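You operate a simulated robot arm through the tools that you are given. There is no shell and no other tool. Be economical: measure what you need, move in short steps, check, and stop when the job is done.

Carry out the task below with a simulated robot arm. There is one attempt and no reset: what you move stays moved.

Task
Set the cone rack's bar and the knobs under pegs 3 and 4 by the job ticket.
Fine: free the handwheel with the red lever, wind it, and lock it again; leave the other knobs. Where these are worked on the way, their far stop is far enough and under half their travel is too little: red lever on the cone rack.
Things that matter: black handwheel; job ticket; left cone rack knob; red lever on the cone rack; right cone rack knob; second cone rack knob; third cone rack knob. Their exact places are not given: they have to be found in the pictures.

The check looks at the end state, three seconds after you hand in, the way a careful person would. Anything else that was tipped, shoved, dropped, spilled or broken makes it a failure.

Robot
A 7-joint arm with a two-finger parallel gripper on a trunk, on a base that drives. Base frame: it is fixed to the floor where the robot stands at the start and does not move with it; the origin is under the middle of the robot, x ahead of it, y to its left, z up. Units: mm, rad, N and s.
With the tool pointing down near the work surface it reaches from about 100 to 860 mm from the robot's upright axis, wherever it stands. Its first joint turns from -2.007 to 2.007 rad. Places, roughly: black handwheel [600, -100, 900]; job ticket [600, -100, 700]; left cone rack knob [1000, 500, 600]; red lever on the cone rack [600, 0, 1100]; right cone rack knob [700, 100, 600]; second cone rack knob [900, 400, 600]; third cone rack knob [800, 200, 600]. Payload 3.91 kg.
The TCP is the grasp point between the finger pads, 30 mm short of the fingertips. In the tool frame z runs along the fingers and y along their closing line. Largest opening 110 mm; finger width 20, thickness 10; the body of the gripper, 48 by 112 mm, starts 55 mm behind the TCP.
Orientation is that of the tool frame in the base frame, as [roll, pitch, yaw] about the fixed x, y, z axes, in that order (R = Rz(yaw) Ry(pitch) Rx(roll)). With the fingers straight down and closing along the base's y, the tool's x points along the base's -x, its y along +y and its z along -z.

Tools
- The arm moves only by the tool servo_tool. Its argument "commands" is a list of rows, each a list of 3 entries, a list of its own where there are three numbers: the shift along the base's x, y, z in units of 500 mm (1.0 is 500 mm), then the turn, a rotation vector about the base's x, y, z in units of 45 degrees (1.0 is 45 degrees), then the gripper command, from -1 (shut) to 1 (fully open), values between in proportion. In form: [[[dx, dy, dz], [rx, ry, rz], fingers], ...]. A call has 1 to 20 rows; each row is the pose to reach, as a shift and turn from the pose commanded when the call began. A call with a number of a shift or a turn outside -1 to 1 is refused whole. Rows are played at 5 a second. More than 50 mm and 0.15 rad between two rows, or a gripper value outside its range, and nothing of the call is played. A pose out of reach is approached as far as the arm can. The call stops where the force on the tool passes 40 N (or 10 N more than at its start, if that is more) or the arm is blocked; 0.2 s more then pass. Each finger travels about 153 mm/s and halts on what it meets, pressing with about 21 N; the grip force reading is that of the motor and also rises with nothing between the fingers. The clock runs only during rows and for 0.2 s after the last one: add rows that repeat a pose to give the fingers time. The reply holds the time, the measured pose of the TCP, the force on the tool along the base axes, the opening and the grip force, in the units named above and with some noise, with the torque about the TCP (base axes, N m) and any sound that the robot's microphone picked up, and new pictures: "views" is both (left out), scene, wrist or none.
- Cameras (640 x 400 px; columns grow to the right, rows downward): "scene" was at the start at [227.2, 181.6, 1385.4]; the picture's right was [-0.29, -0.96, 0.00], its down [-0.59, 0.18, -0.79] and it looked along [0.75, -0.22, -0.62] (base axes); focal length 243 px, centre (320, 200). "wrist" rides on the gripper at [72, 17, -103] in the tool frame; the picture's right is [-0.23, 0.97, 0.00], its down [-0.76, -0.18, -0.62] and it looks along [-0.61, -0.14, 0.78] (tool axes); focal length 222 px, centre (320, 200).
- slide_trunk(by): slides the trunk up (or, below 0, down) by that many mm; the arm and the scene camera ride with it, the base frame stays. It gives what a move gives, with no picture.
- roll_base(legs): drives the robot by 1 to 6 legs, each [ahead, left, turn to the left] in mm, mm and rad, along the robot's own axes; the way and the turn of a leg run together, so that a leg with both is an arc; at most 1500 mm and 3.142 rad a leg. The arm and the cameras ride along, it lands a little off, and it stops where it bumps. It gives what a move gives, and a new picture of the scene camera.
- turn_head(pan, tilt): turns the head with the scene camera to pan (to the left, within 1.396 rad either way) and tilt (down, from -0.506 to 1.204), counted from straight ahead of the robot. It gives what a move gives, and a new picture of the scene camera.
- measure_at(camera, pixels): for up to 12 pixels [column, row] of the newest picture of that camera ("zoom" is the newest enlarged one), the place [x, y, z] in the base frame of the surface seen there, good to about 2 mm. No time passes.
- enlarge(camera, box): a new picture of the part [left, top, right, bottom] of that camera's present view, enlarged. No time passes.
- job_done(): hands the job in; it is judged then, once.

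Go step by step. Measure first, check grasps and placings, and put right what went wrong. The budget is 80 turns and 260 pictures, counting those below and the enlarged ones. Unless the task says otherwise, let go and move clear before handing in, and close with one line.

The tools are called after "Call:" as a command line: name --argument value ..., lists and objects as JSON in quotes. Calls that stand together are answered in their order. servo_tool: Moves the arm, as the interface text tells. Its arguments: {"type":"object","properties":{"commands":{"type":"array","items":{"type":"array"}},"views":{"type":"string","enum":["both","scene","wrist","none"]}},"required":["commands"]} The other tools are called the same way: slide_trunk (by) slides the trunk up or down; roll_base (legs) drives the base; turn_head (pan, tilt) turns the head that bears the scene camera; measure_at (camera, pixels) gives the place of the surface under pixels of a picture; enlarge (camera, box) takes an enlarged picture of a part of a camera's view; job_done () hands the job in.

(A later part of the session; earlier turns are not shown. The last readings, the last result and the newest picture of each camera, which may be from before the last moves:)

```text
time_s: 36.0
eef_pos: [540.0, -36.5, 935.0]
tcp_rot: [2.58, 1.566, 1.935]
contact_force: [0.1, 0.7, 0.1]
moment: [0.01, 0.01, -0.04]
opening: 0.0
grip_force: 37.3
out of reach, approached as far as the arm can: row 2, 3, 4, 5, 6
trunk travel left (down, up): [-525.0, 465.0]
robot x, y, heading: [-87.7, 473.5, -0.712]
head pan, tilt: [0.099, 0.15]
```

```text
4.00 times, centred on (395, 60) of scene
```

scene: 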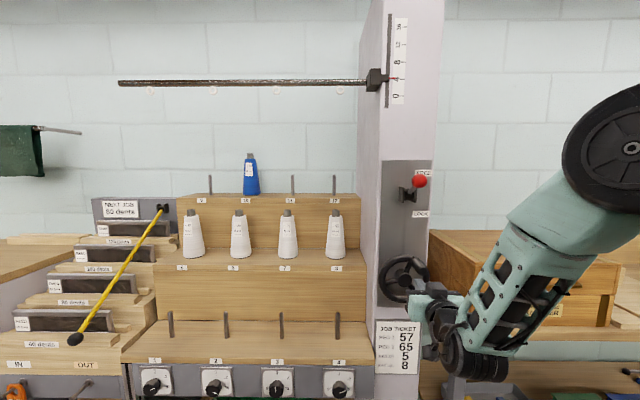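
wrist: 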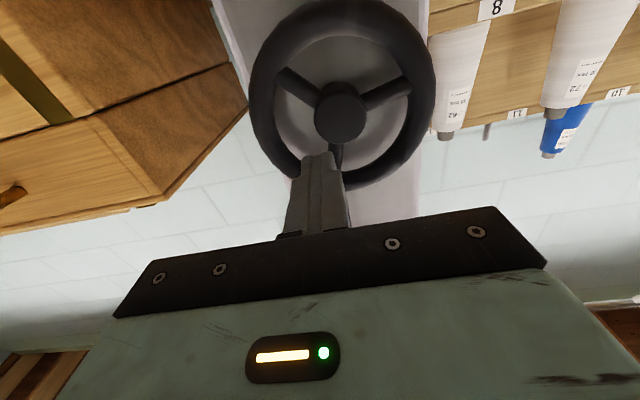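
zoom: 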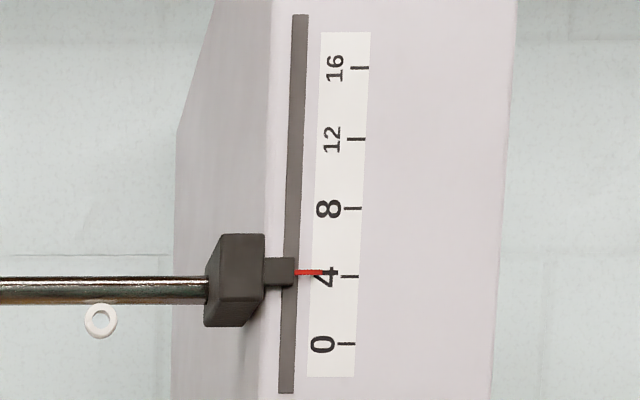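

The arm's wrist ran into its limit and the fingers slid off the handle (opening 0); the bar is still at 4. The forearm is too steep, so I'll retreat, lower the trunk 300 mm more and return.

Call:
servo_tool --commands '[[[-0.06, 0.043, 0], [0, 0, 0], -1], [[-0.12, 0.087, 0], [0, 0, 0], -1], [[-0.18, 0.13, 0], [0, 0, 0], -1]]' --views "none"

Call:
slide_trunk --by -300

Call:
servo_tool --commands '[[[0, 0, 0.08], [0, 0, 0], 0], [[0, 0, 0.16], [0, 0, 0], 0], [[0, 0, 0.24], [0, 0, 0], 0], [[0, 0, 0.32], [0, 0, 0], 0], [[0, 0, 0.4], [0, 0, 0], 0], [[0, 0, 0.48], [0, 0, 0], 0], [[0, 0, 0.56], [0, 0, 0], 0], [[0, 0, 0.64], [0, 0, 0], 0], [[0, 0, 0.68], [0, 0, 0], 0], [[0, 0, 0.68], [0, 0, 0], 0]]'

```text
time_s: 36.8
eef_pos: [452.4, 26.9, 937.4]
tcp_rot: [1.468, 1.566, 0.841]
contact_force: [0.9, 0.4, -0.3]
moment: [-0.02, 0.01, 0.04]
opening: 0.2
grip_force: 37.6
out of reach, approached as far as the arm can: row 1
trunk travel left (down, up): [-525.0, 465.0]
robot x, y, heading: [-80.9, 472.1, -0.712]
head pan, tilt: [0.099, 0.15]
```

```text
time_s: 39.8
eef_pos: [452.3, 26.9, 637.5]
tcp_rot: [1.507, 1.567, 0.882]
contact_force: [0.1, 0.1, 0.1]
moment: [0.02, 0.0, -0.02]
opening: 0.2
grip_force: 37.7
trunk travel left (down, up): [-225.0, 765.0]
robot x, y, heading: [-84.9, 472.7, -0.712]
head pan, tilt: [0.099, 0.15]
```

```text
time_s: 42.0
eef_pos: [451.7, 27.5, 978.6]
tcp_rot: [1.449, 1.566, 0.824]
contact_force: [1.1, 0.6, 0.6]
moment: [-0.01, 0.02, 0.02]
opening: 55.1
grip_force: 0.0
trunk travel left (down, up): [-225.0, 765.0]
robot x, y, heading: [-84.1, 467.9, -0.716]
head pan, tilt: [0.099, 0.15]
```

scene: 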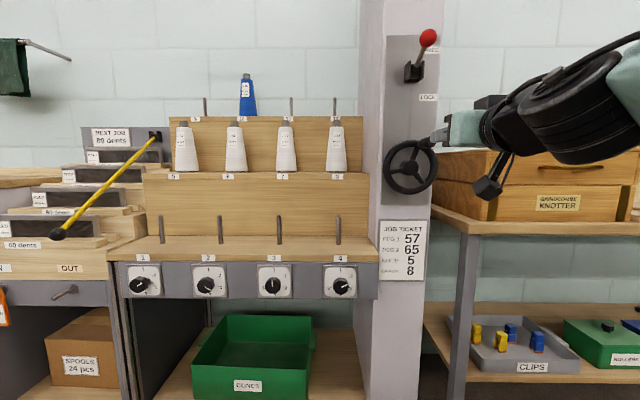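
wrist: 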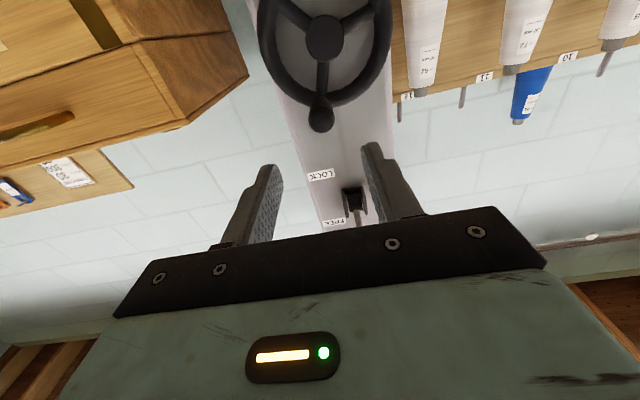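

Good posture. Measure the handle at wrist (320,115) and tilt the head to the scale.

Call:
measure_at --camera "wrist" --pixels '[[320, 118], [309, 118], [331, 118], [320, 128], [320, 106], [324, 38]]'

Call:
turn_head --pan -0.05 --tilt -0.2

```text
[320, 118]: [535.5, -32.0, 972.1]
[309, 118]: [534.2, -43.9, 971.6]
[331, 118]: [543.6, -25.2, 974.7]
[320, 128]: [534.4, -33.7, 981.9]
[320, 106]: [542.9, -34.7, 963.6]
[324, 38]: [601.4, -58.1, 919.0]
```

```text
time_s: 42.9
eef_pos: [451.3, 28.4, 977.6]
tcp_rot: [1.518, 1.567, 0.895]
contact_force: [-0.6, -0.3, 0.3]
moment: [0.03, -0.01, 0.02]
opening: 55.0
grip_force: 0.0
trunk travel left (down, up): [-225.0, 765.0]
robot x, y, heading: [-79.6, 474.0, -0.717]
head pan, tilt: [-0.051, -0.201]
```

scene: 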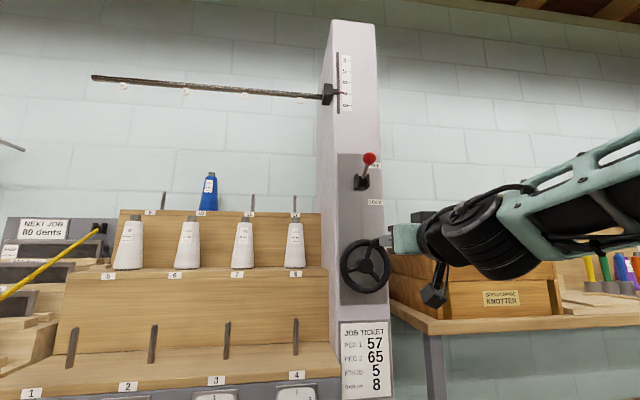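

The handle turned ~0.37 rad clockwise. See if the pointer moved.

Call:
enlarge --camera "scene" --box '[310, 40, 370, 120]'

Call:
measure_at --camera "zoom" --pixels '[[320, 200]]'

```text
5.00 times, centred on (340, 80) of scene
```

zoom: 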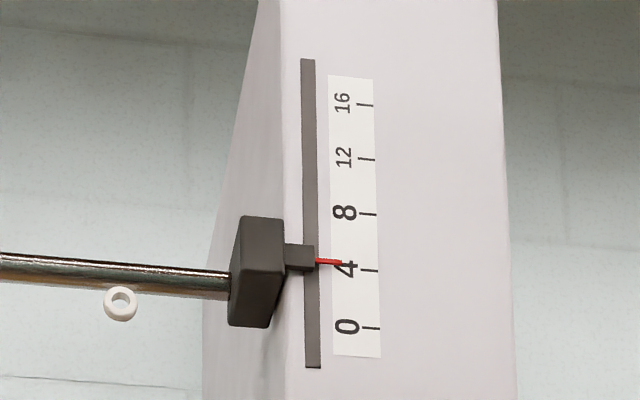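

```text
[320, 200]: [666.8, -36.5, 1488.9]
```

Call:
measure_at --camera "zoom" --pixels '[[320, 261], [332, 262], [338, 263], [369, 270], [369, 214], [369, 328], [369, 159]]'

```text
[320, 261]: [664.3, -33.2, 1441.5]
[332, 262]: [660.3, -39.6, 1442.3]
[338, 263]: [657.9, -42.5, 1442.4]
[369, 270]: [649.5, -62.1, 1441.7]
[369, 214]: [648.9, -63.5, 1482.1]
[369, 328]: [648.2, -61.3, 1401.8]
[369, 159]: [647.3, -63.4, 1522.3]
```

Ticks: 4 at z 1441.7, 8 at 1482; pointer at about 1442. Regrip the handle at s≈287.6, z≈975.

Call:
servo_tool --commands '[[[0.06, -0.044, -0.003], [0, 0, 0], 0], [[0.13, -0.094, -0.005], [0, 0, 0], 0], [[0.186, -0.135, -0.005], [0, 0, 0], 0], [[0.186, -0.135, -0.005], [0, 0, 0], 0], [[0.186, -0.135, -0.005], [0, 0, 0], -1], [[0.186, -0.135, -0.005], [0, 0, 0], -1], [[0.186, -0.135, -0.005], [0, 0, 0], -1]]' --views "wrist"

```text
time_s: 44.5
eef_pos: [544.8, -40.7, 972.2]
tcp_rot: [1.64, 1.566, 1.016]
contact_force: [5.1, 1.5, -3.4]
moment: [-0.27, -0.36, -0.88]
opening: 24.6
grip_force: 45.3
trunk travel left (down, up): [-225.0, 765.0]
robot x, y, heading: [-79.6, 470.8, -0.713]
head pan, tilt: [-0.051, -0.201]
```

wrist: 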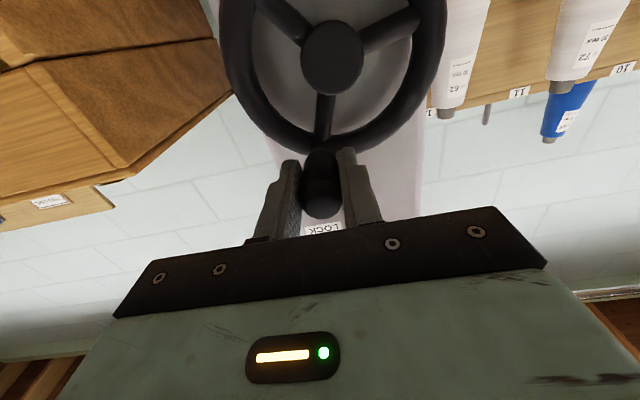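

Gripped again. Wind clockwise ~100° along the circle.

Call:
servo_tool --commands '[[[-0.0128, -0.0177, -0.013], [0, 0, 0], -1], [[-0.0233, -0.0323, -0.031], [0, 0, 0], -1], [[-0.0309, -0.0428, -0.0528], [0, 0, 0], -1], [[-0.0351, -0.0486, -0.0772], [0, 0, 0], -1], [[-0.0356, -0.0493, -0.1026], [0, 0, 0], -1], [[-0.0324, -0.0449, -0.1276], [0, 0, 0], -1], [[-0.0258, -0.0357, -0.1502], [0, 0, 0], -1], [[-0.0258, -0.0357, -0.1502], [0, 0, 0], -1]]'

Call:
enlarge --camera "scene" --box '[310, 40, 370, 120]'

Call:
measure_at --camera "zoom" --pixels '[[322, 261], [330, 262], [336, 263], [369, 270]]'

```text
time_s: 45.8
eef_pos: [522.9, -72.9, 916.7]
tcp_rot: [1.114, 1.564, 0.471]
contact_force: [-11.1, -0.9, -1.7]
moment: [-0.17, -0.3, 1.47]
opening: 24.8
grip_force: 44.6
trunk travel left (down, up): [-225.0, 765.0]
robot x, y, heading: [-83.6, 473.2, -0.713]
head pan, tilt: [-0.051, -0.201]
stopped in row 6: the force on the tool passed its limit at 42 N (the readings are from after the stop); the commanded pose is now the measured one
```

scene: 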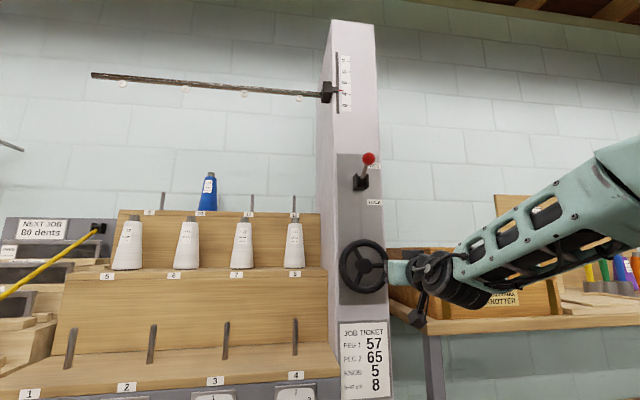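
wrist: 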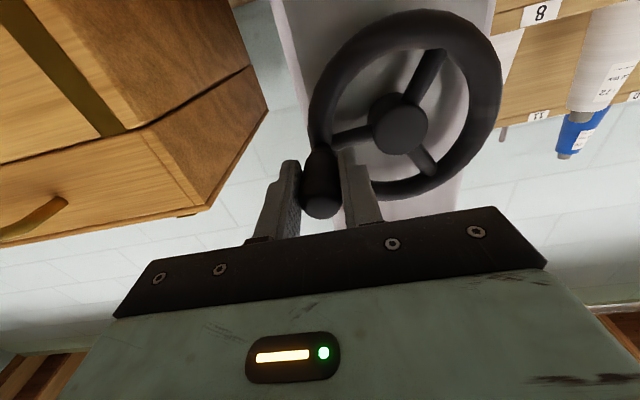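

```text
5.00 times, centred on (340, 80) of scene
```

zoom: 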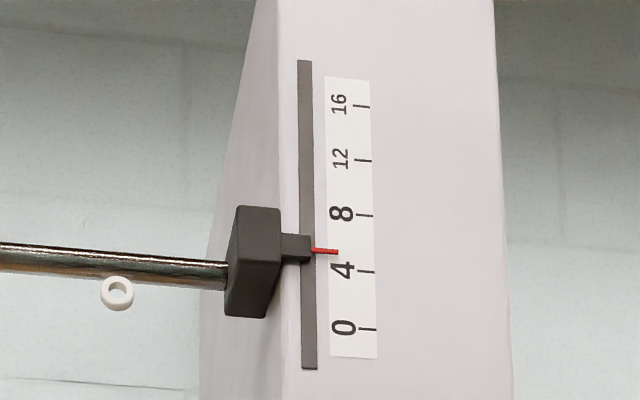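

```text
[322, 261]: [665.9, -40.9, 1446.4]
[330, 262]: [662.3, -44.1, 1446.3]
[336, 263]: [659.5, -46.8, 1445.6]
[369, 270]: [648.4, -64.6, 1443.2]
```

Clockwise raises the bar (pointer now ~5). Force stopped at 42 N, so refine the wheel centre and handle measurements.

Call:
measure_at --camera "zoom" --pixels '[[318, 250], [328, 251], [335, 252], [365, 271], [365, 215]]'

Call:
measure_at --camera "wrist" --pixels '[[320, 205], [320, 190], [320, 215], [398, 124], [372, 124], [425, 124], [398, 97], [398, 150], [416, 20], [492, 90], [440, 185], [318, 100]]'

```text
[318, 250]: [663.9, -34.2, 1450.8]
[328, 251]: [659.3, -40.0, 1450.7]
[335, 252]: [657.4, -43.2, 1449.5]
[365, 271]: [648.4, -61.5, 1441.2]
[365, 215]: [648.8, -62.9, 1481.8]
```

```text
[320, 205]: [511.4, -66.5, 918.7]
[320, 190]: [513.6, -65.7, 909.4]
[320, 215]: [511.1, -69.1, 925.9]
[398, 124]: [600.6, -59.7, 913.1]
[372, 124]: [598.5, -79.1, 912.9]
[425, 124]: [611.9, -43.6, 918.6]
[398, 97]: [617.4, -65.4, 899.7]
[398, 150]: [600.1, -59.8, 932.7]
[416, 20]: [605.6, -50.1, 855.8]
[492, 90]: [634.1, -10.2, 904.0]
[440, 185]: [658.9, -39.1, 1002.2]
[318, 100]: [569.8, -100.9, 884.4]
```

Refit: wheel centre s≈305, z≈919, crank radius ≈59; bar moves ≈6.5 mm/rad, with ≈31 mm to go. Continue clockwise through the bottom.

Call:
servo_tool --commands '[[[0.0019, 0.0026, -0.0276], [0, 0, 0], -1], [[0.0086, 0.0118, -0.0544], [0, 0, 0], -1], [[0.019, 0.0263, -0.0776], [0, 0, 0], -1], [[0.0323, 0.0447, -0.0956], [0, 0, 0], -1], [[0.048, 0.0665, -0.1074], [0, 0, 0], -1], [[0.0649, 0.0898, -0.1122], [0, 0, 0], -1], [[0.0819, 0.1133, -0.1098], [0, 0, 0], -1], [[0.098, 0.1357, -0.1004], [0, 0, 0], -1]]' --views "wrist"

```text
time_s: 47.6
eef_pos: [574.0, -2.4, 865.2]
tcp_rot: [1.98, 1.566, 1.349]
contact_force: [7.5, 5.4, -23.0]
moment: [0.13, 0.27, 1.45]
opening: 24.6
grip_force: 44.9
trunk travel left (down, up): [-225.0, 765.0]
robot x, y, heading: [-80.7, 472.1, -0.715]
head pan, tilt: [-0.051, -0.201]
```

wrist: 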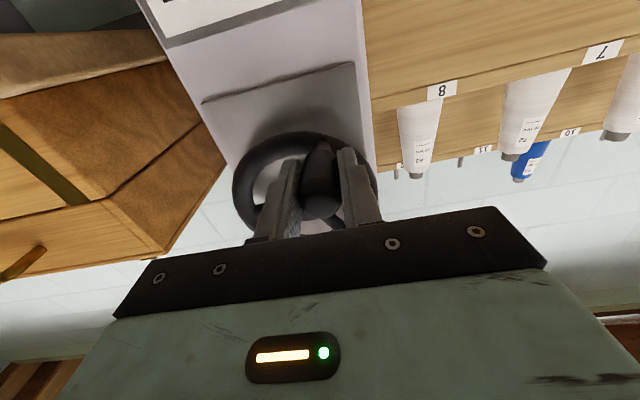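

Handle is past the bottom (θ≈3.64 rad), grip solid. Continue up the left side to ≈5.9 rad.

Call:
servo_tool --commands '[[[0.0143, 0.0198, 0.019], [0, 0, 0], -1], [[0.0255, 0.0353, 0.0426], [0, 0, 0], -1], [[0.0332, 0.0459, 0.0702], [0, 0, 0], -1], [[0.0364, 0.0504, 0.1], [0, 0, 0], -1], [[0.0353, 0.0488, 0.1304], [0, 0, 0], -1], [[0.0299, 0.0413, 0.1594], [0, 0, 0], -1], [[0.0204, 0.0282, 0.185], [0, 0, 0], -1], [[0.0074, 0.0102, 0.206], [0, 0, 0], -1], [[-0.0082, -0.0113, 0.2208], [0, 0, 0], -1]]'

Call:
enlarge --camera "scene" --box '[310, 40, 370, 120]'

```text
time_s: 49.6
eef_pos: [567.9, -9.9, 975.9]
tcp_rot: [1.457, 1.564, 0.811]
contact_force: [-16.7, 9.0, -12.2]
moment: [-0.43, -0.61, 1.8]
opening: 24.8
grip_force: 44.8
trunk travel left (down, up): [-225.0, 765.0]
robot x, y, heading: [-86.8, 473.8, -0.715]
head pan, tilt: [-0.051, -0.201]
```

scene: 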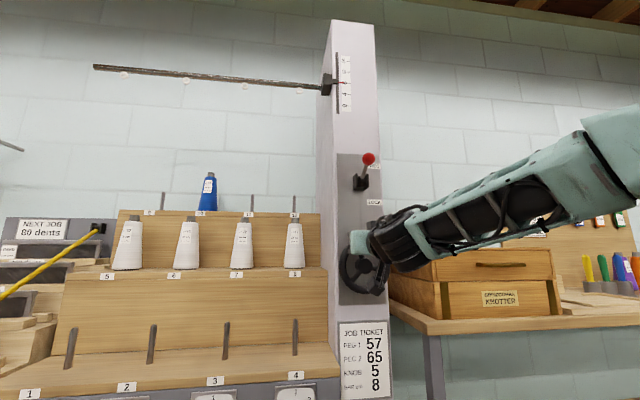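
wrist: 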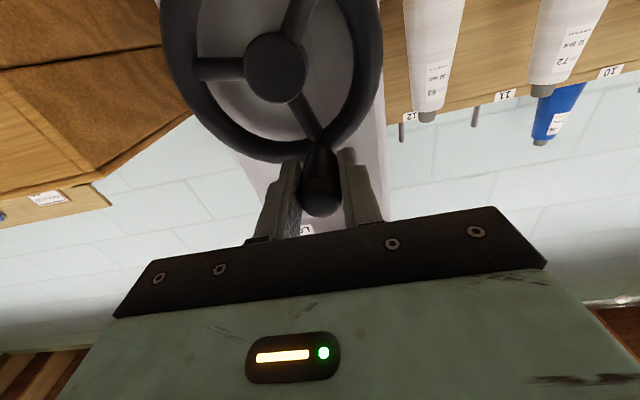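

```text
5.00 times, centred on (340, 80) of scene
```

zoom: 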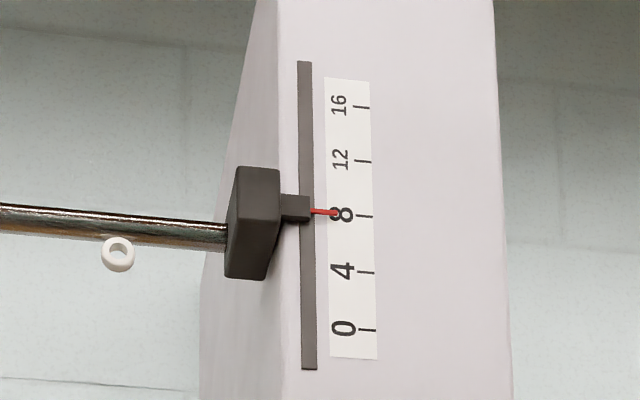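

Call:
measure_at --camera "zoom" --pixels '[[316, 211], [322, 211], [328, 212], [334, 212], [364, 216], [364, 272], [366, 161]]'

Call:
enlarge --camera "scene" --box '[326, 68, 356, 98]'

Call:
measure_at --camera "wrist" --pixels '[[320, 200], [320, 210]]'

```text
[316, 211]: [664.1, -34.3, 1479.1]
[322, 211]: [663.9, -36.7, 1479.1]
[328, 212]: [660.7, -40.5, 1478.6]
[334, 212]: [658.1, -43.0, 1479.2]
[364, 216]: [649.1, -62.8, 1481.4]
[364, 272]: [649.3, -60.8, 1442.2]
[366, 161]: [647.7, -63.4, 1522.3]
```

```text
13.33 times, centred on (341, 83) of scene
```

zoom: 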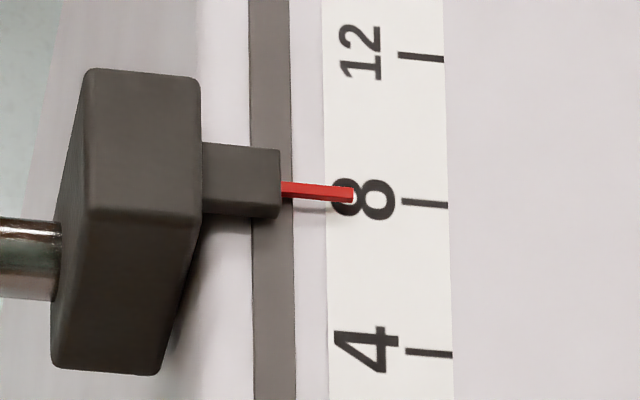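

```text
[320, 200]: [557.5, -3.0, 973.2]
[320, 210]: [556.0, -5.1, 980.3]
```

Call:
measure_at --camera "zoom" --pixels '[[300, 184], [300, 188], [300, 194], [340, 190], [340, 194], [340, 200], [425, 203], [425, 352], [420, 56]]'

```text
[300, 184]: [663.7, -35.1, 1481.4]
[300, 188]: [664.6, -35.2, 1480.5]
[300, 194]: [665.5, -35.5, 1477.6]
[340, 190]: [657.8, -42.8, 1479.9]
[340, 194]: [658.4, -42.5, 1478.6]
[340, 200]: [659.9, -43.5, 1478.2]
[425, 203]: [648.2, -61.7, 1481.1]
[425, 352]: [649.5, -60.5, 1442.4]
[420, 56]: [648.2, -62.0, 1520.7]
```

Pointer centre reads ~1479.5 against tick 8 at ~1481.5, so ~0.3 rad more is needed.

Call:
servo_tool --commands '[[[-0.0102, -0.0141, 0.0048], [0, 0, 0], -1], [[-0.0207, -0.0287, 0.007], [0, 0, 0], -1], [[-0.0207, -0.0287, 0.007], [0, 0, 0], -1]]' --views "scene"

Call:
enlarge --camera "scene" --box '[326, 68, 356, 98]'

Call:
measure_at --camera "zoom" --pixels '[[300, 177], [300, 181], [300, 187], [340, 183], [340, 187], [340, 193], [425, 203], [425, 352], [420, 56]]'

```text
time_s: 50.4
eef_pos: [559.5, -23.4, 977.8]
tcp_rot: [1.859, 1.564, 1.224]
contact_force: [-13.9, 13.6, -25.5]
moment: [0.21, 0.32, 1.89]
opening: 24.6
grip_force: 44.4
trunk travel left (down, up): [-225.0, 765.0]
robot x, y, heading: [-82.1, 474.7, -0.715]
head pan, tilt: [-0.051, -0.201]
```

scene: 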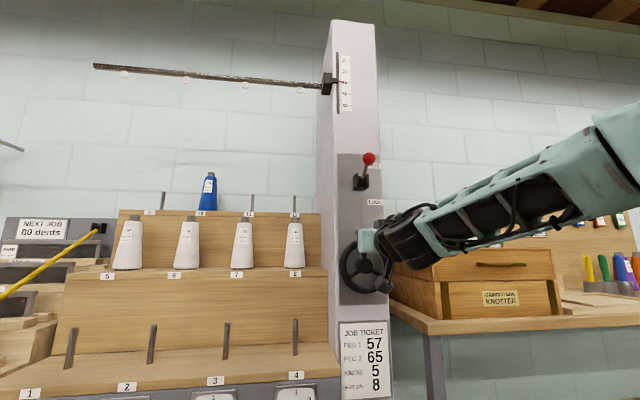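

```text
13.33 times, centred on (341, 83) of scene
```

zoom: 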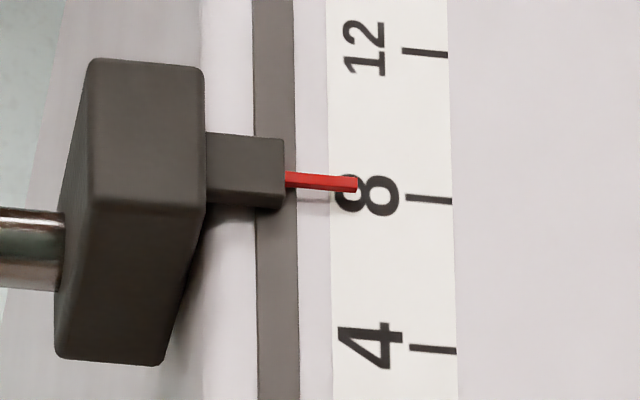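

```text
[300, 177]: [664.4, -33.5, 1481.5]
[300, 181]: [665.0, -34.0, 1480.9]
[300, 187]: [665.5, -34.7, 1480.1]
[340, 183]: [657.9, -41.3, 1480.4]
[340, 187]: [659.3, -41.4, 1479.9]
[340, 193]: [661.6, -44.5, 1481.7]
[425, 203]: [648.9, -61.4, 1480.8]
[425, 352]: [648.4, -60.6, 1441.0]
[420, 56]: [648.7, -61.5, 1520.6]
```

Pointer is now at ≈1481 vs tick 8 at ≈1481. Release the handle and back off, then recheck.

Call:
servo_tool --commands '[[[0, 0, 0], [0, 0, 0], 0], [[0, 0, 0], [0, 0, 0], 0], [[-0.06, 0.043, 0], [0, 0, 0], 0], [[-0.12, 0.087, 0], [0, 0, 0], 0], [[-0.18, 0.13, 0], [0, 0, 0], 0], [[-0.18, 0.13, 0.07], [0, 0, 0], -1], [[-0.18, 0.13, 0.15], [0, 0, 0], -1], [[-0.18, 0.13, 0.23], [0, 0, 0], -1], [[-0.18, 0.13, 0.31], [0, 0, 0], -1], [[-0.18, 0.13, 0.39], [0, 0, 0], -1], [[-0.18, 0.13, 0.47], [0, 0, 0], -1], [[-0.18, 0.13, 0.52], [0, 0, 0], -1]]'

Call:
enlarge --camera "scene" --box '[326, 68, 356, 98]'

Call:
enlarge --camera "scene" --box '[320, 130, 440, 310]'

```text
time_s: 53.0
eef_pos: [466.9, 43.4, 1243.3]
tcp_rot: [1.162, 1.564, 0.523]
contact_force: [0.1, 0.0, 0.9]
moment: [-0.01, 0.0, 0.0]
opening: 0.0
grip_force: 21.0
trunk travel left (down, up): [-225.0, 765.0]
robot x, y, heading: [-82.1, 468.7, -0.716]
head pan, tilt: [-0.051, -0.201]
```

scene: 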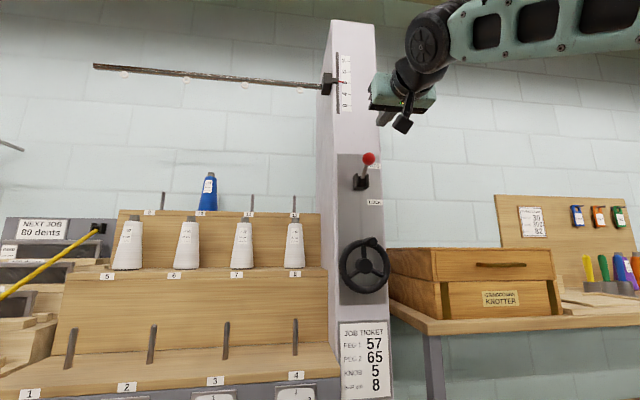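
wrist: 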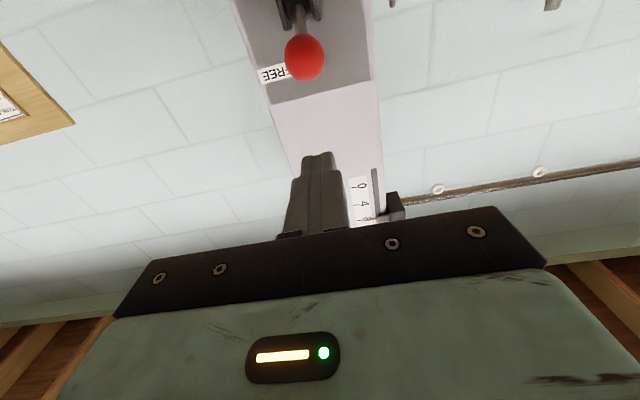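

```text
13.33 times, centred on (341, 83) of scene
```

zoom: 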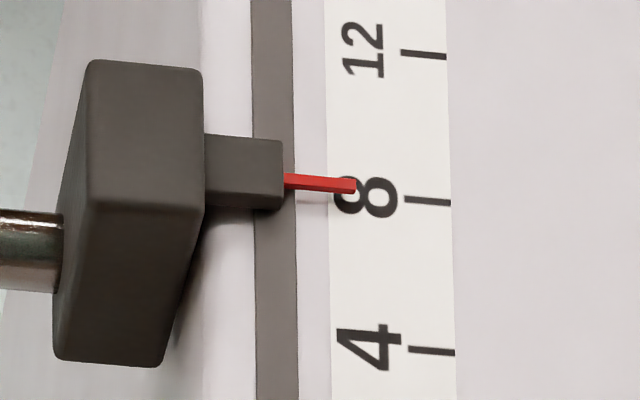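

```text
2.22 times, centred on (380, 220) of scene
```

zoom: 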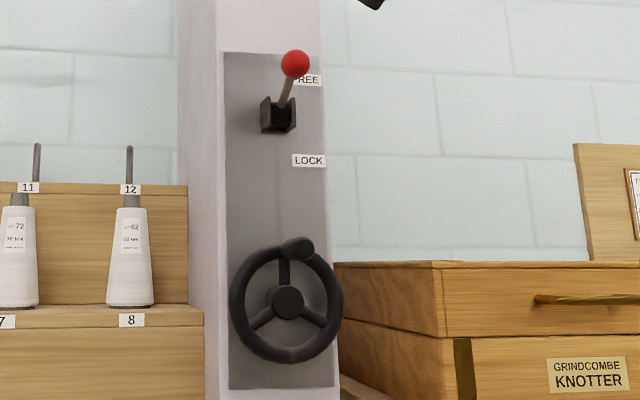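

Pointer held at 8. Measure the ball for locking.

Call:
measure_at --camera "zoom" --pixels '[[295, 53], [295, 63], [295, 75], [283, 63], [307, 63]]'

Call:
measure_at --camera "wrist" --pixels '[[305, 58], [305, 75], [288, 58], [322, 58]]'

```text
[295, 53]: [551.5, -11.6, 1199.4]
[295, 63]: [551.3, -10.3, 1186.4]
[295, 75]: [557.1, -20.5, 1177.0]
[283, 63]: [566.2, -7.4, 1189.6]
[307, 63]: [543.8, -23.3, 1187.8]
```

```text
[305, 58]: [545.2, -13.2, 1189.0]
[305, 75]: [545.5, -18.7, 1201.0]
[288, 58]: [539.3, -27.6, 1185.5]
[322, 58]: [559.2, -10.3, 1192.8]
```

Ball top ≈1208. Go over it and push down to LOCK.

Call:
servo_tool --commands '[[[0.05, -0.036, 0], [0, 0, 0], -1], [[0.105, -0.076, 0], [0, 0, 0], -1], [[0.157, -0.114, 0], [0, 0, 0], -1], [[0.157, -0.114, -0.02], [0, 0, 0], -1], [[0.157, -0.114, -0.04], [0, 0, 0], -1], [[0.157, -0.114, -0.06], [0, 0, 0], -1], [[0.157, -0.114, -0.08], [0, 0, 0], -1], [[0.157, -0.114, -0.1], [0, 0, 0], -1], [[0.157, -0.114, -0.12], [0, 0, 0], -1], [[0.157, -0.114, -0.14], [0, 0, 0], -1], [[0.157, -0.114, -0.16], [0, 0, 0], -1], [[0.157, -0.114, -0.18], [0, 0, 0], -1], [[0.157, -0.114, -0.2], [0, 0, 0], -1], [[0.157, -0.114, -0.22], [0, 0, 0], -1], [[0.157, -0.114, -0.24], [0, 0, 0], -1]]'

Call:
enlarge --camera "scene" --box '[320, 60, 440, 240]'

```text
time_s: 56.3
eef_pos: [541.1, -13.7, 1135.4]
tcp_rot: [0.281, 1.541, -0.355]
contact_force: [3.2, -1.7, 10.6]
moment: [-0.17, -0.18, 0.07]
opening: 0.1
grip_force: 20.9
trunk travel left (down, up): [-225.0, 765.0]
robot x, y, heading: [-80.7, 474.4, -0.716]
head pan, tilt: [-0.051, -0.201]
stopped in row 15: the force on the tool passed its limit at 52 N (the readings are from after the stop); the commanded pose is now the measured one
```

scene: 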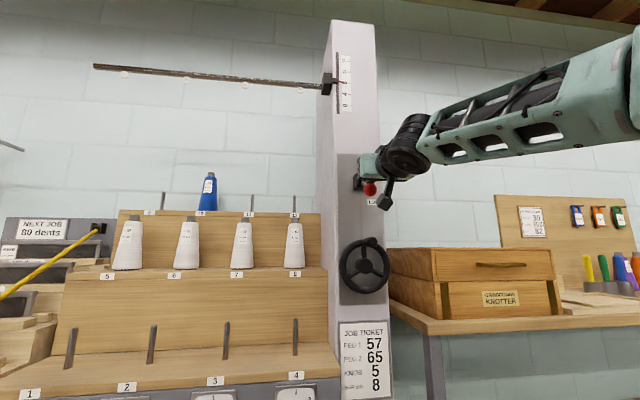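
wrist: 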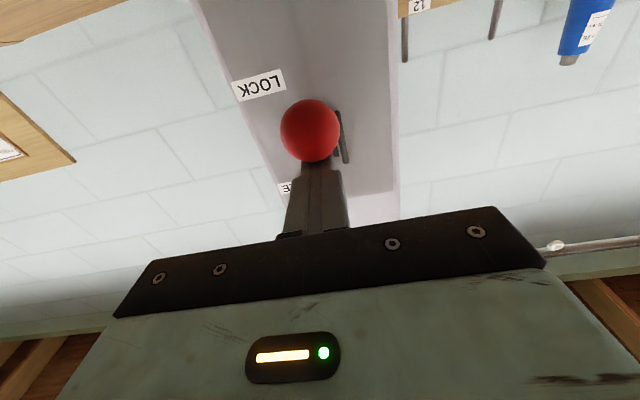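

```text
2.22 times, centred on (380, 150) of scene
```

zoom: 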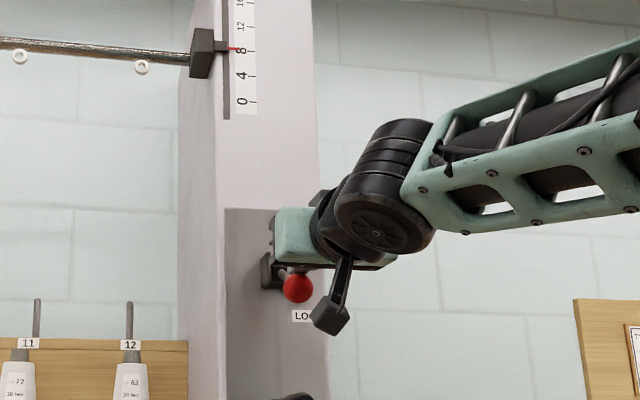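

Lever is back at its LOCK stop. Retreat, lower the trunk, and look at the knobs.

Call:
servo_tool --commands '[[[-0.05, 0.036, 0.02], [0, 0, 0], -1], [[-0.11, 0.08, 0.02], [0, 0, 0], -1], [[-0.19, 0.137, 0.02], [0, 0, 0], -1], [[-0.27, 0.195, 0], [0, 0, 0], 0]]' --views "none"

Call:
slide_trunk --by -215

Call:
turn_head --pan 0.25 --tilt 0.3

Call:
enlarge --camera "scene" --box '[200, 160, 440, 310]'

```text
refused: row 4 steps farther than a row can; nothing moved
```

```text
time_s: 56.7
eef_pos: [540.1, -12.8, 1135.6]
tcp_rot: [0.229, 1.525, -0.406]
contact_force: [-1.2, 2.1, 4.4]
moment: [-0.03, -0.09, 0.03]
opening: 0.0
grip_force: 21.2
trunk travel left (down, up): [-218.0, 772.0]
robot x, y, heading: [-83.6, 471.4, -0.717]
head pan, tilt: [-0.051, -0.201]
stopped: the force on the tool passed its limit at 53 N (the readings are from after the stop); the commanded pose is now the measured one
```

```text
time_s: 57.7
eef_pos: [538.4, -12.3, 1134.8]
tcp_rot: [0.231, 1.526, -0.403]
contact_force: [-1.4, 1.6, 9.6]
moment: [-0.1, -0.14, 0.03]
opening: 0.2
grip_force: 20.8
trunk travel left (down, up): [-218.0, 772.0]
robot x, y, heading: [-81.5, 473.7, -0.715]
head pan, tilt: [0.25, 0.3]
```

scene: 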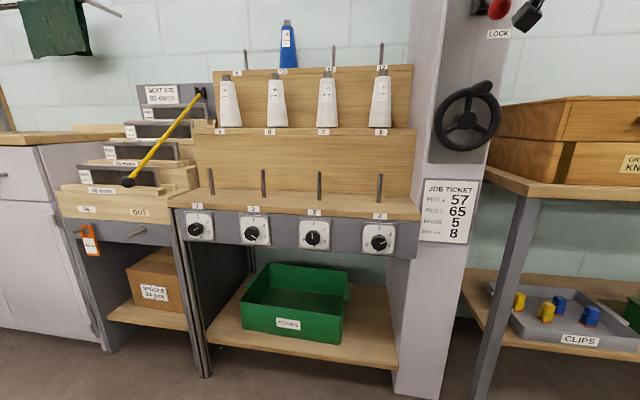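

```text
2.67 times, centred on (320, 235) of scene
```

zoom: 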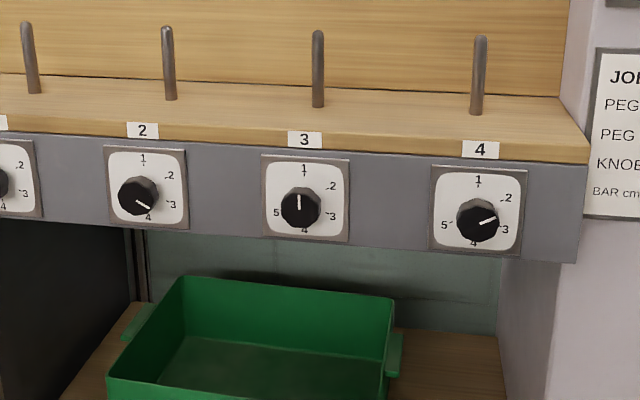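

The lever was only pressed at its stop; retreat now with smaller steps, then lower the trunk and look at the dials.

Call:
servo_tool --commands '[[[-0.03, 0.022, 0.03], [0, 0, 0], -1], [[-0.09, 0.065, 0.03], [0, 0, 0], -1], [[-0.15, 0.108, 0.03], [0, 0, 0], -1], [[-0.21, 0.152, 0.03], [0, 0, 0], -1], [[-0.26, 0.188, 0], [0, 0, 0], 0]]' --views "none"

Call:
slide_trunk --by -210

Call:
turn_head --pan 0.3 --tilt 0.2

Call:
enlarge --camera "scene" --box '[200, 160, 440, 310]'

```text
time_s: 58.9
eef_pos: [411.0, 82.1, 1137.1]
tcp_rot: [0.243, 1.529, -0.391]
contact_force: [0.0, -0.3, -0.2]
moment: [0.0, 0.01, -0.03]
opening: 54.8
grip_force: 0.1
trunk travel left (down, up): [-218.0, 772.0]
robot x, y, heading: [-82.6, 472.9, -0.713]
head pan, tilt: [0.25, 0.3]
```

```text
time_s: 61.1
eef_pos: [412.1, 82.2, 927.7]
tcp_rot: [0.237, 1.528, -0.397]
contact_force: [-0.3, -0.9, 0.9]
moment: [-0.03, -0.01, 0.04]
opening: 55.2
grip_force: 0.0
trunk travel left (down, up): [-8.0, 982.0]
robot x, y, heading: [-81.9, 474.9, -0.711]
head pan, tilt: [0.25, 0.3]
```

```text
time_s: 61.8
eef_pos: [411.7, 81.8, 927.9]
tcp_rot: [0.238, 1.53, -0.396]
contact_force: [-0.1, 0.0, -0.4]
moment: [-0.02, -0.01, -0.05]
opening: 55.0
grip_force: 0.1
trunk travel left (down, up): [-8.0, 982.0]
robot x, y, heading: [-83.6, 475.4, -0.716]
head pan, tilt: [0.3, 0.201]
```

scene: 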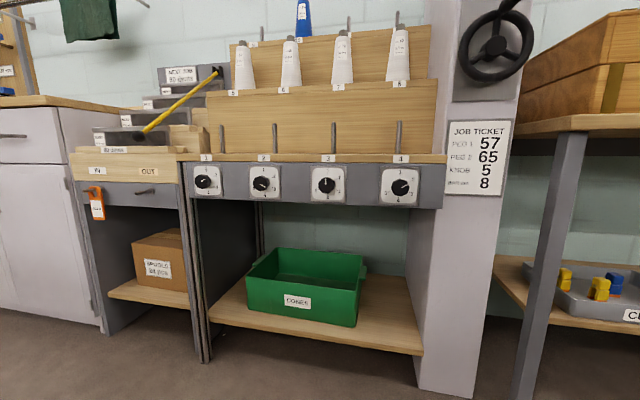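

```text
2.67 times, centred on (320, 235) of scene
```

zoom: 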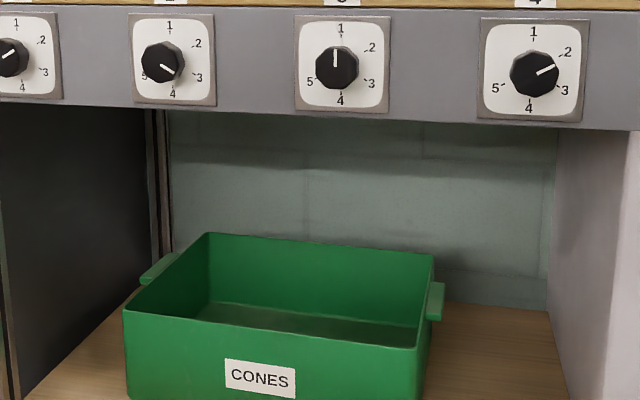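

Knob 3 points to 1 and knob 4 to about 2; both need 5 (240° clockwise from top). Enlarge the dials and measure knob positions and the shelf edge.

Call:
enlarge --camera "scene" --box '[300, 140, 440, 220]'

Call:
measure_at --camera "zoom" --pixels '[[124, 207], [124, 160], [124, 240], [456, 215], [456, 172], [400, 95], [400, 70], [80, 130], [95, 207], [152, 207], [490, 215], [427, 215]]'

```text
4.57 times, centred on (370, 180) of scene
```

zoom: 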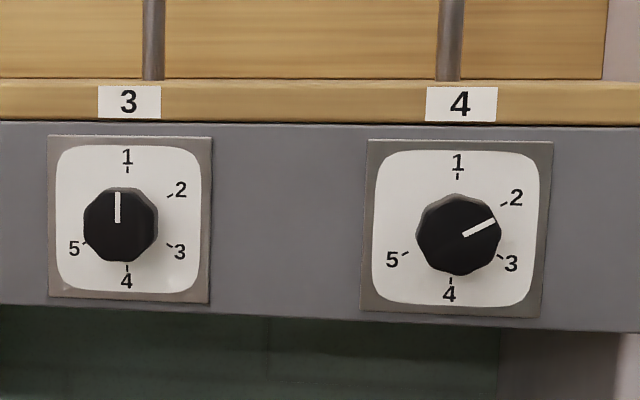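

```text
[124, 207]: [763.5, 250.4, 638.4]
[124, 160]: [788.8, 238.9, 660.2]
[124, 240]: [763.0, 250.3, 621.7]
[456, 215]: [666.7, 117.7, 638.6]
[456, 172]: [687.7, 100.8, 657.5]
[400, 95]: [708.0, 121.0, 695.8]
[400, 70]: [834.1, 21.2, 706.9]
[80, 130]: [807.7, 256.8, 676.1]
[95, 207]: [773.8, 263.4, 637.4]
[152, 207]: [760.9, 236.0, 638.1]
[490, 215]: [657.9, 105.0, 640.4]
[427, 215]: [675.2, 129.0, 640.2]
```

Knob 4 axis: s≈485, z≈630, front d≈471, panel d≈498; knob 3: s≈652. Move in front of knob 4, levelling and pre-rolling the tool −54° (counter-clockwise).

Call:
servo_tool --commands '[[[0.0328, 0.0129, -0.0497], [-0.0786, 0.062, 0.0008], 0.1], [[0.0656, 0.0258, -0.0993], [-0.157, 0.124, 0.0016], 0.1], [[0.0983, 0.0388, -0.149], [-0.236, 0.186, 0.0024], 0.1], [[0.131, 0.0517, -0.1987], [-0.314, 0.248, 0.003], 0.1], [[0.1638, 0.0646, -0.2483], [-0.393, 0.31, 0.004], 0.1], [[0.1965, 0.0775, -0.298], [-0.472, 0.372, 0.005], 0.1], [[0.2293, 0.0904, -0.3477], [-0.55, 0.434, 0.006], 0.1], [[0.262, 0.1033, -0.3973], [-0.629, 0.496, 0.0065], 0.1], [[0.2948, 0.1163, -0.447], [-0.707, 0.558, 0.007], 0.1], [[0.3275, 0.1292, -0.4967], [-0.786, 0.62, 0.008], 0.1], [[0.3603, 0.1421, -0.5463], [-0.865, 0.682, 0.009], 0.1], [[0.393, 0.155, -0.596], [-0.943, 0.744, 0.01], 0.1], [[0.393, 0.155, -0.596], [-0.943, 0.744, 0.01], 0.1]]'

```text
time_s: 64.6
eef_pos: [604.5, 158.3, 628.0]
tcp_rot: [-1.58, 0.635, -2.184]
contact_force: [-0.2, 0.7, -0.1]
moment: [0.01, -0.02, -0.02]
opening: 60.5
grip_force: 0.1
trunk travel left (down, up): [-8.0, 982.0]
robot x, y, heading: [-81.2, 471.9, -0.717]
head pan, tilt: [0.3, 0.201]
```

scene: 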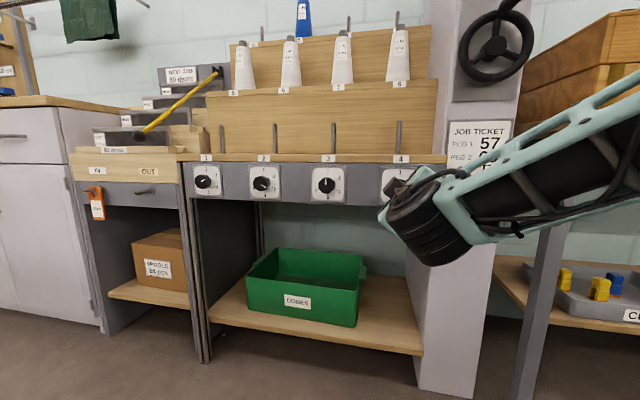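
wrist: 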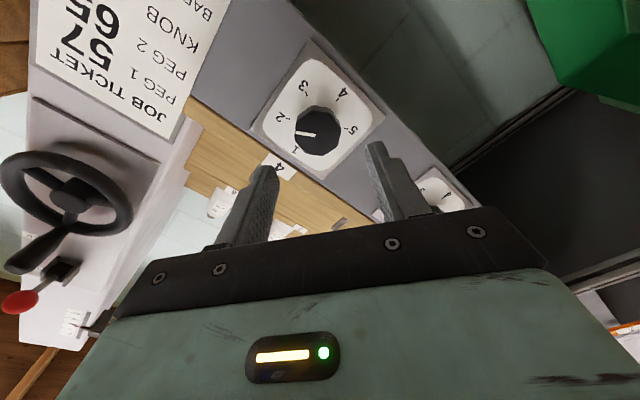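

Knob 4 at wrist (320,130), pointing near 2. Measure its centre here and pre-roll 36° further.

Call:
measure_at --camera "wrist" --pixels '[[320, 130], [297, 131], [343, 131], [320, 111], [320, 152], [297, 131], [313, 133]]'

Call:
servo_tool --commands '[[[0, 0, 0], [-0.13, 0.094, 0], 0.1], [[0, 0, 0], [-0.26, 0.188, 0], 0.1], [[0, 0, 0], [-0.39, 0.282, 0], 0.1], [[0, 0, 0], [-0.52, 0.375, 0], 0.1], [[0, 0, 0], [-0.648, 0.469, -0.015], 0.1], [[0, 0, 0], [-0.648, 0.469, -0.015], 0.1]]'

Call:
measure_at --camera "wrist" --pixels '[[320, 130], [310, 130]]'

```text
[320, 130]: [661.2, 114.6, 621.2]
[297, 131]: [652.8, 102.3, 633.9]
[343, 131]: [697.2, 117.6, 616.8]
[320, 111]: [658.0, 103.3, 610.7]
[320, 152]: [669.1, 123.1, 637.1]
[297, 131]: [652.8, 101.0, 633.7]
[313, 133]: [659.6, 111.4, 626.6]
```

```text
time_s: 66.0
eef_pos: [608.1, 157.4, 629.0]
tcp_rot: [-1.582, 0.009, -2.2]
contact_force: [0.3, 0.0, 0.2]
moment: [0.02, -0.01, 0.01]
opening: 60.5
grip_force: 0.1
trunk travel left (down, up): [-8.0, 982.0]
robot x, y, heading: [-81.4, 476.1, -0.715]
head pan, tilt: [0.3, 0.201]
```

scene: 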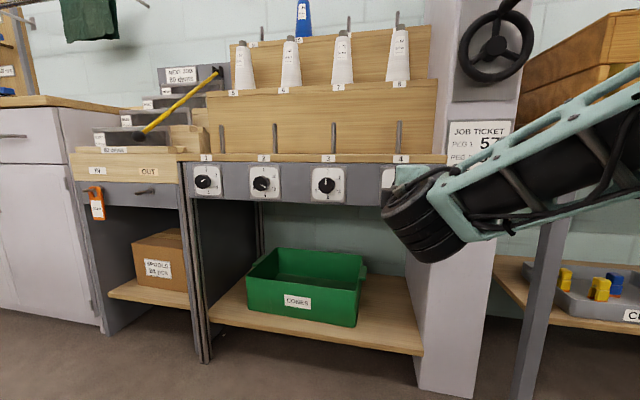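
wrist: 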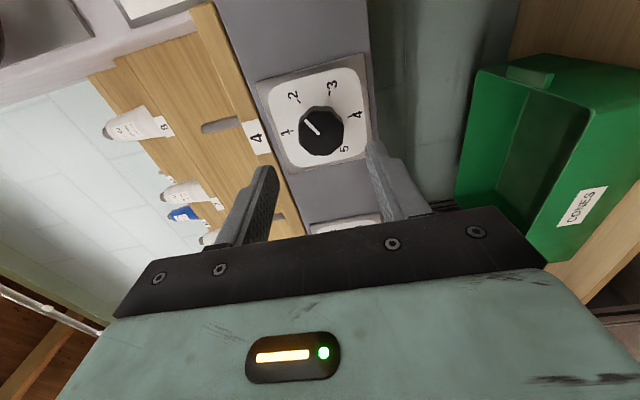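

```text
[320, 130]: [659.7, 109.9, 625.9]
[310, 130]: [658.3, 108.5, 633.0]
```

Call:
enlarge --camera "wrist" --box '[270, 80, 370, 180]'

Call:
measure_at --camera "zoom" --pixels '[[320, 200], [320, 150], [320, 250], [270, 200], [370, 200], [260, 160], [380, 160], [300, 170], [340, 260]]'

```text
4.00 times, centred on (320, 130) of wrist
```

zoom: 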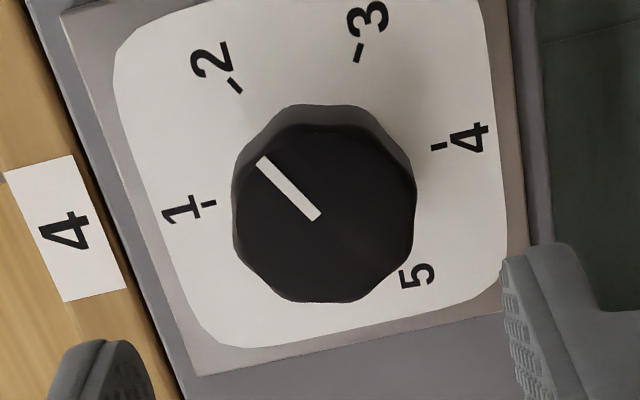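

```text
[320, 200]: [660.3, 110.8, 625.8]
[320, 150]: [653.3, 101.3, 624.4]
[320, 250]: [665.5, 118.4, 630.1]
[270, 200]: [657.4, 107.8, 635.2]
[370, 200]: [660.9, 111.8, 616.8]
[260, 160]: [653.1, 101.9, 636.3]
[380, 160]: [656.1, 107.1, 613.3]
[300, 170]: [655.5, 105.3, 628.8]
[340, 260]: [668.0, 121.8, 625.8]
```

Pointer 4 is exactly at 2, so it needs 180° clockwise. Approach (s≈480, z≈627), grip, and twist the first 54°.

Call:
servo_tool --commands '[[[0.03, -0.028, -0.004], [0, 0, 0], 0.1], [[0.065, -0.056, -0.004], [0, 0, 0], 0.1], [[0.096, -0.079, -0.004], [0, 0, 0], 0.1], [[0.096, -0.079, -0.004], [0, 0, 0], 0.1], [[0.096, -0.079, -0.004], [0, 0, 0], -1], [[0.096, -0.079, -0.004], [0, 0, 0], -1], [[0.096, -0.079, -0.004], [0, 0, 0], -1]]'

```text
time_s: 67.6
eef_pos: [655.9, 117.3, 627.8]
tcp_rot: [-1.588, 0.008, -2.198]
contact_force: [0.2, -1.0, -10.5]
moment: [-0.4, -0.49, 0.22]
opening: 38.0
grip_force: 45.0
trunk travel left (down, up): [-8.0, 982.0]
robot x, y, heading: [-84.6, 473.1, -0.714]
head pan, tilt: [0.3, 0.201]
```

scene: 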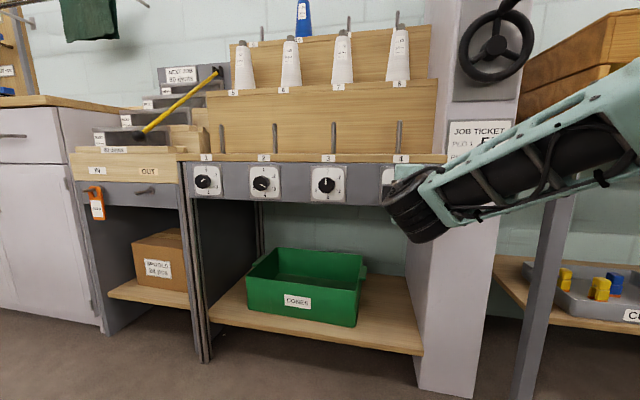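
wrist: 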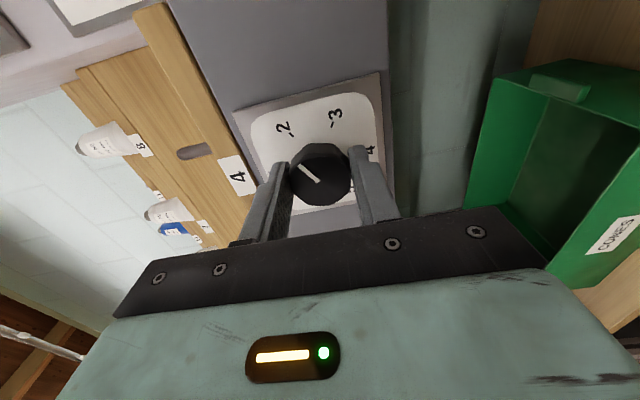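

Knob 4 gripped (38 mm). Twist +54° clockwise.

Call:
servo_tool --commands '[[[0, 0, -0.002], [0.139, -0.1, 0], -1], [[0, 0, -0.003], [0.278, -0.201, 0], -1], [[0, 0, -0.003], [0.417, -0.301, 0], -1], [[0, 0, -0.003], [0.556, -0.402, 0], -1], [[0, 0, -0.003], [0.695, -0.502, 0], -1], [[0, 0, -0.003], [0.834, -0.602, 0], -1], [[0, 0, -0.003], [0.973, -0.703, 0], -1]]' --views "wrist"

```text
time_s: 69.2
eef_pos: [655.7, 118.4, 626.6]
tcp_rot: [-1.583, 0.955, -2.198]
contact_force: [23.9, -11.1, 3.5]
moment: [-0.34, -0.46, -0.44]
opening: 38.2
grip_force: 44.8
trunk travel left (down, up): [-8.0, 982.0]
robot x, y, heading: [-82.0, 473.6, -0.716]
head pan, tilt: [0.3, 0.201]
```

wrist: 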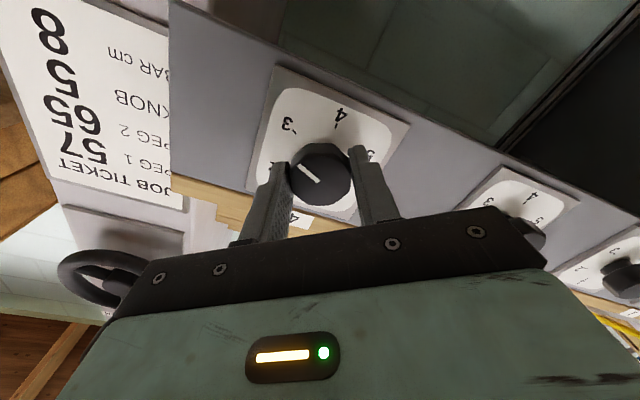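

The knob follows the gripper. Continue the twist, +54° twice, then the remaining 18°.

Call:
servo_tool --commands '[[[0.002, -0.001, 0], [0.139, -0.1, 0], -1], [[0.003, -0.002, 0], [0.278, -0.201, 0], -1], [[0.003, -0.002, 0], [0.417, -0.301, 0], -1], [[0.003, -0.002, 0], [0.556, -0.402, 0], -1], [[0.003, -0.002, 0], [0.695, -0.502, 0], -1], [[0.003, -0.002, 0], [0.834, -0.602, 0], -1], [[0.003, -0.002, 0], [0.973, -0.703, 0], -1]]' --views "wrist"

```text
time_s: 70.8
eef_pos: [655.9, 120.7, 625.9]
tcp_rot: [1.563, 1.243, 0.95]
contact_force: [-28.6, 9.0, -1.3]
moment: [0.11, 0.12, -1.02]
opening: 38.2
grip_force: 45.3
trunk travel left (down, up): [-8.0, 982.0]
robot x, y, heading: [-84.6, 475.4, -0.716]
head pan, tilt: [0.3, 0.201]
```

wrist: 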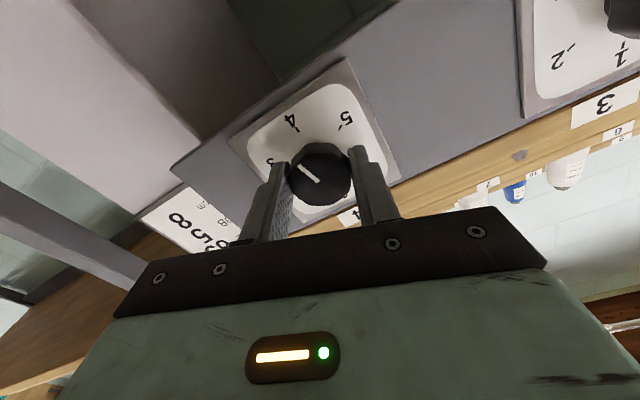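

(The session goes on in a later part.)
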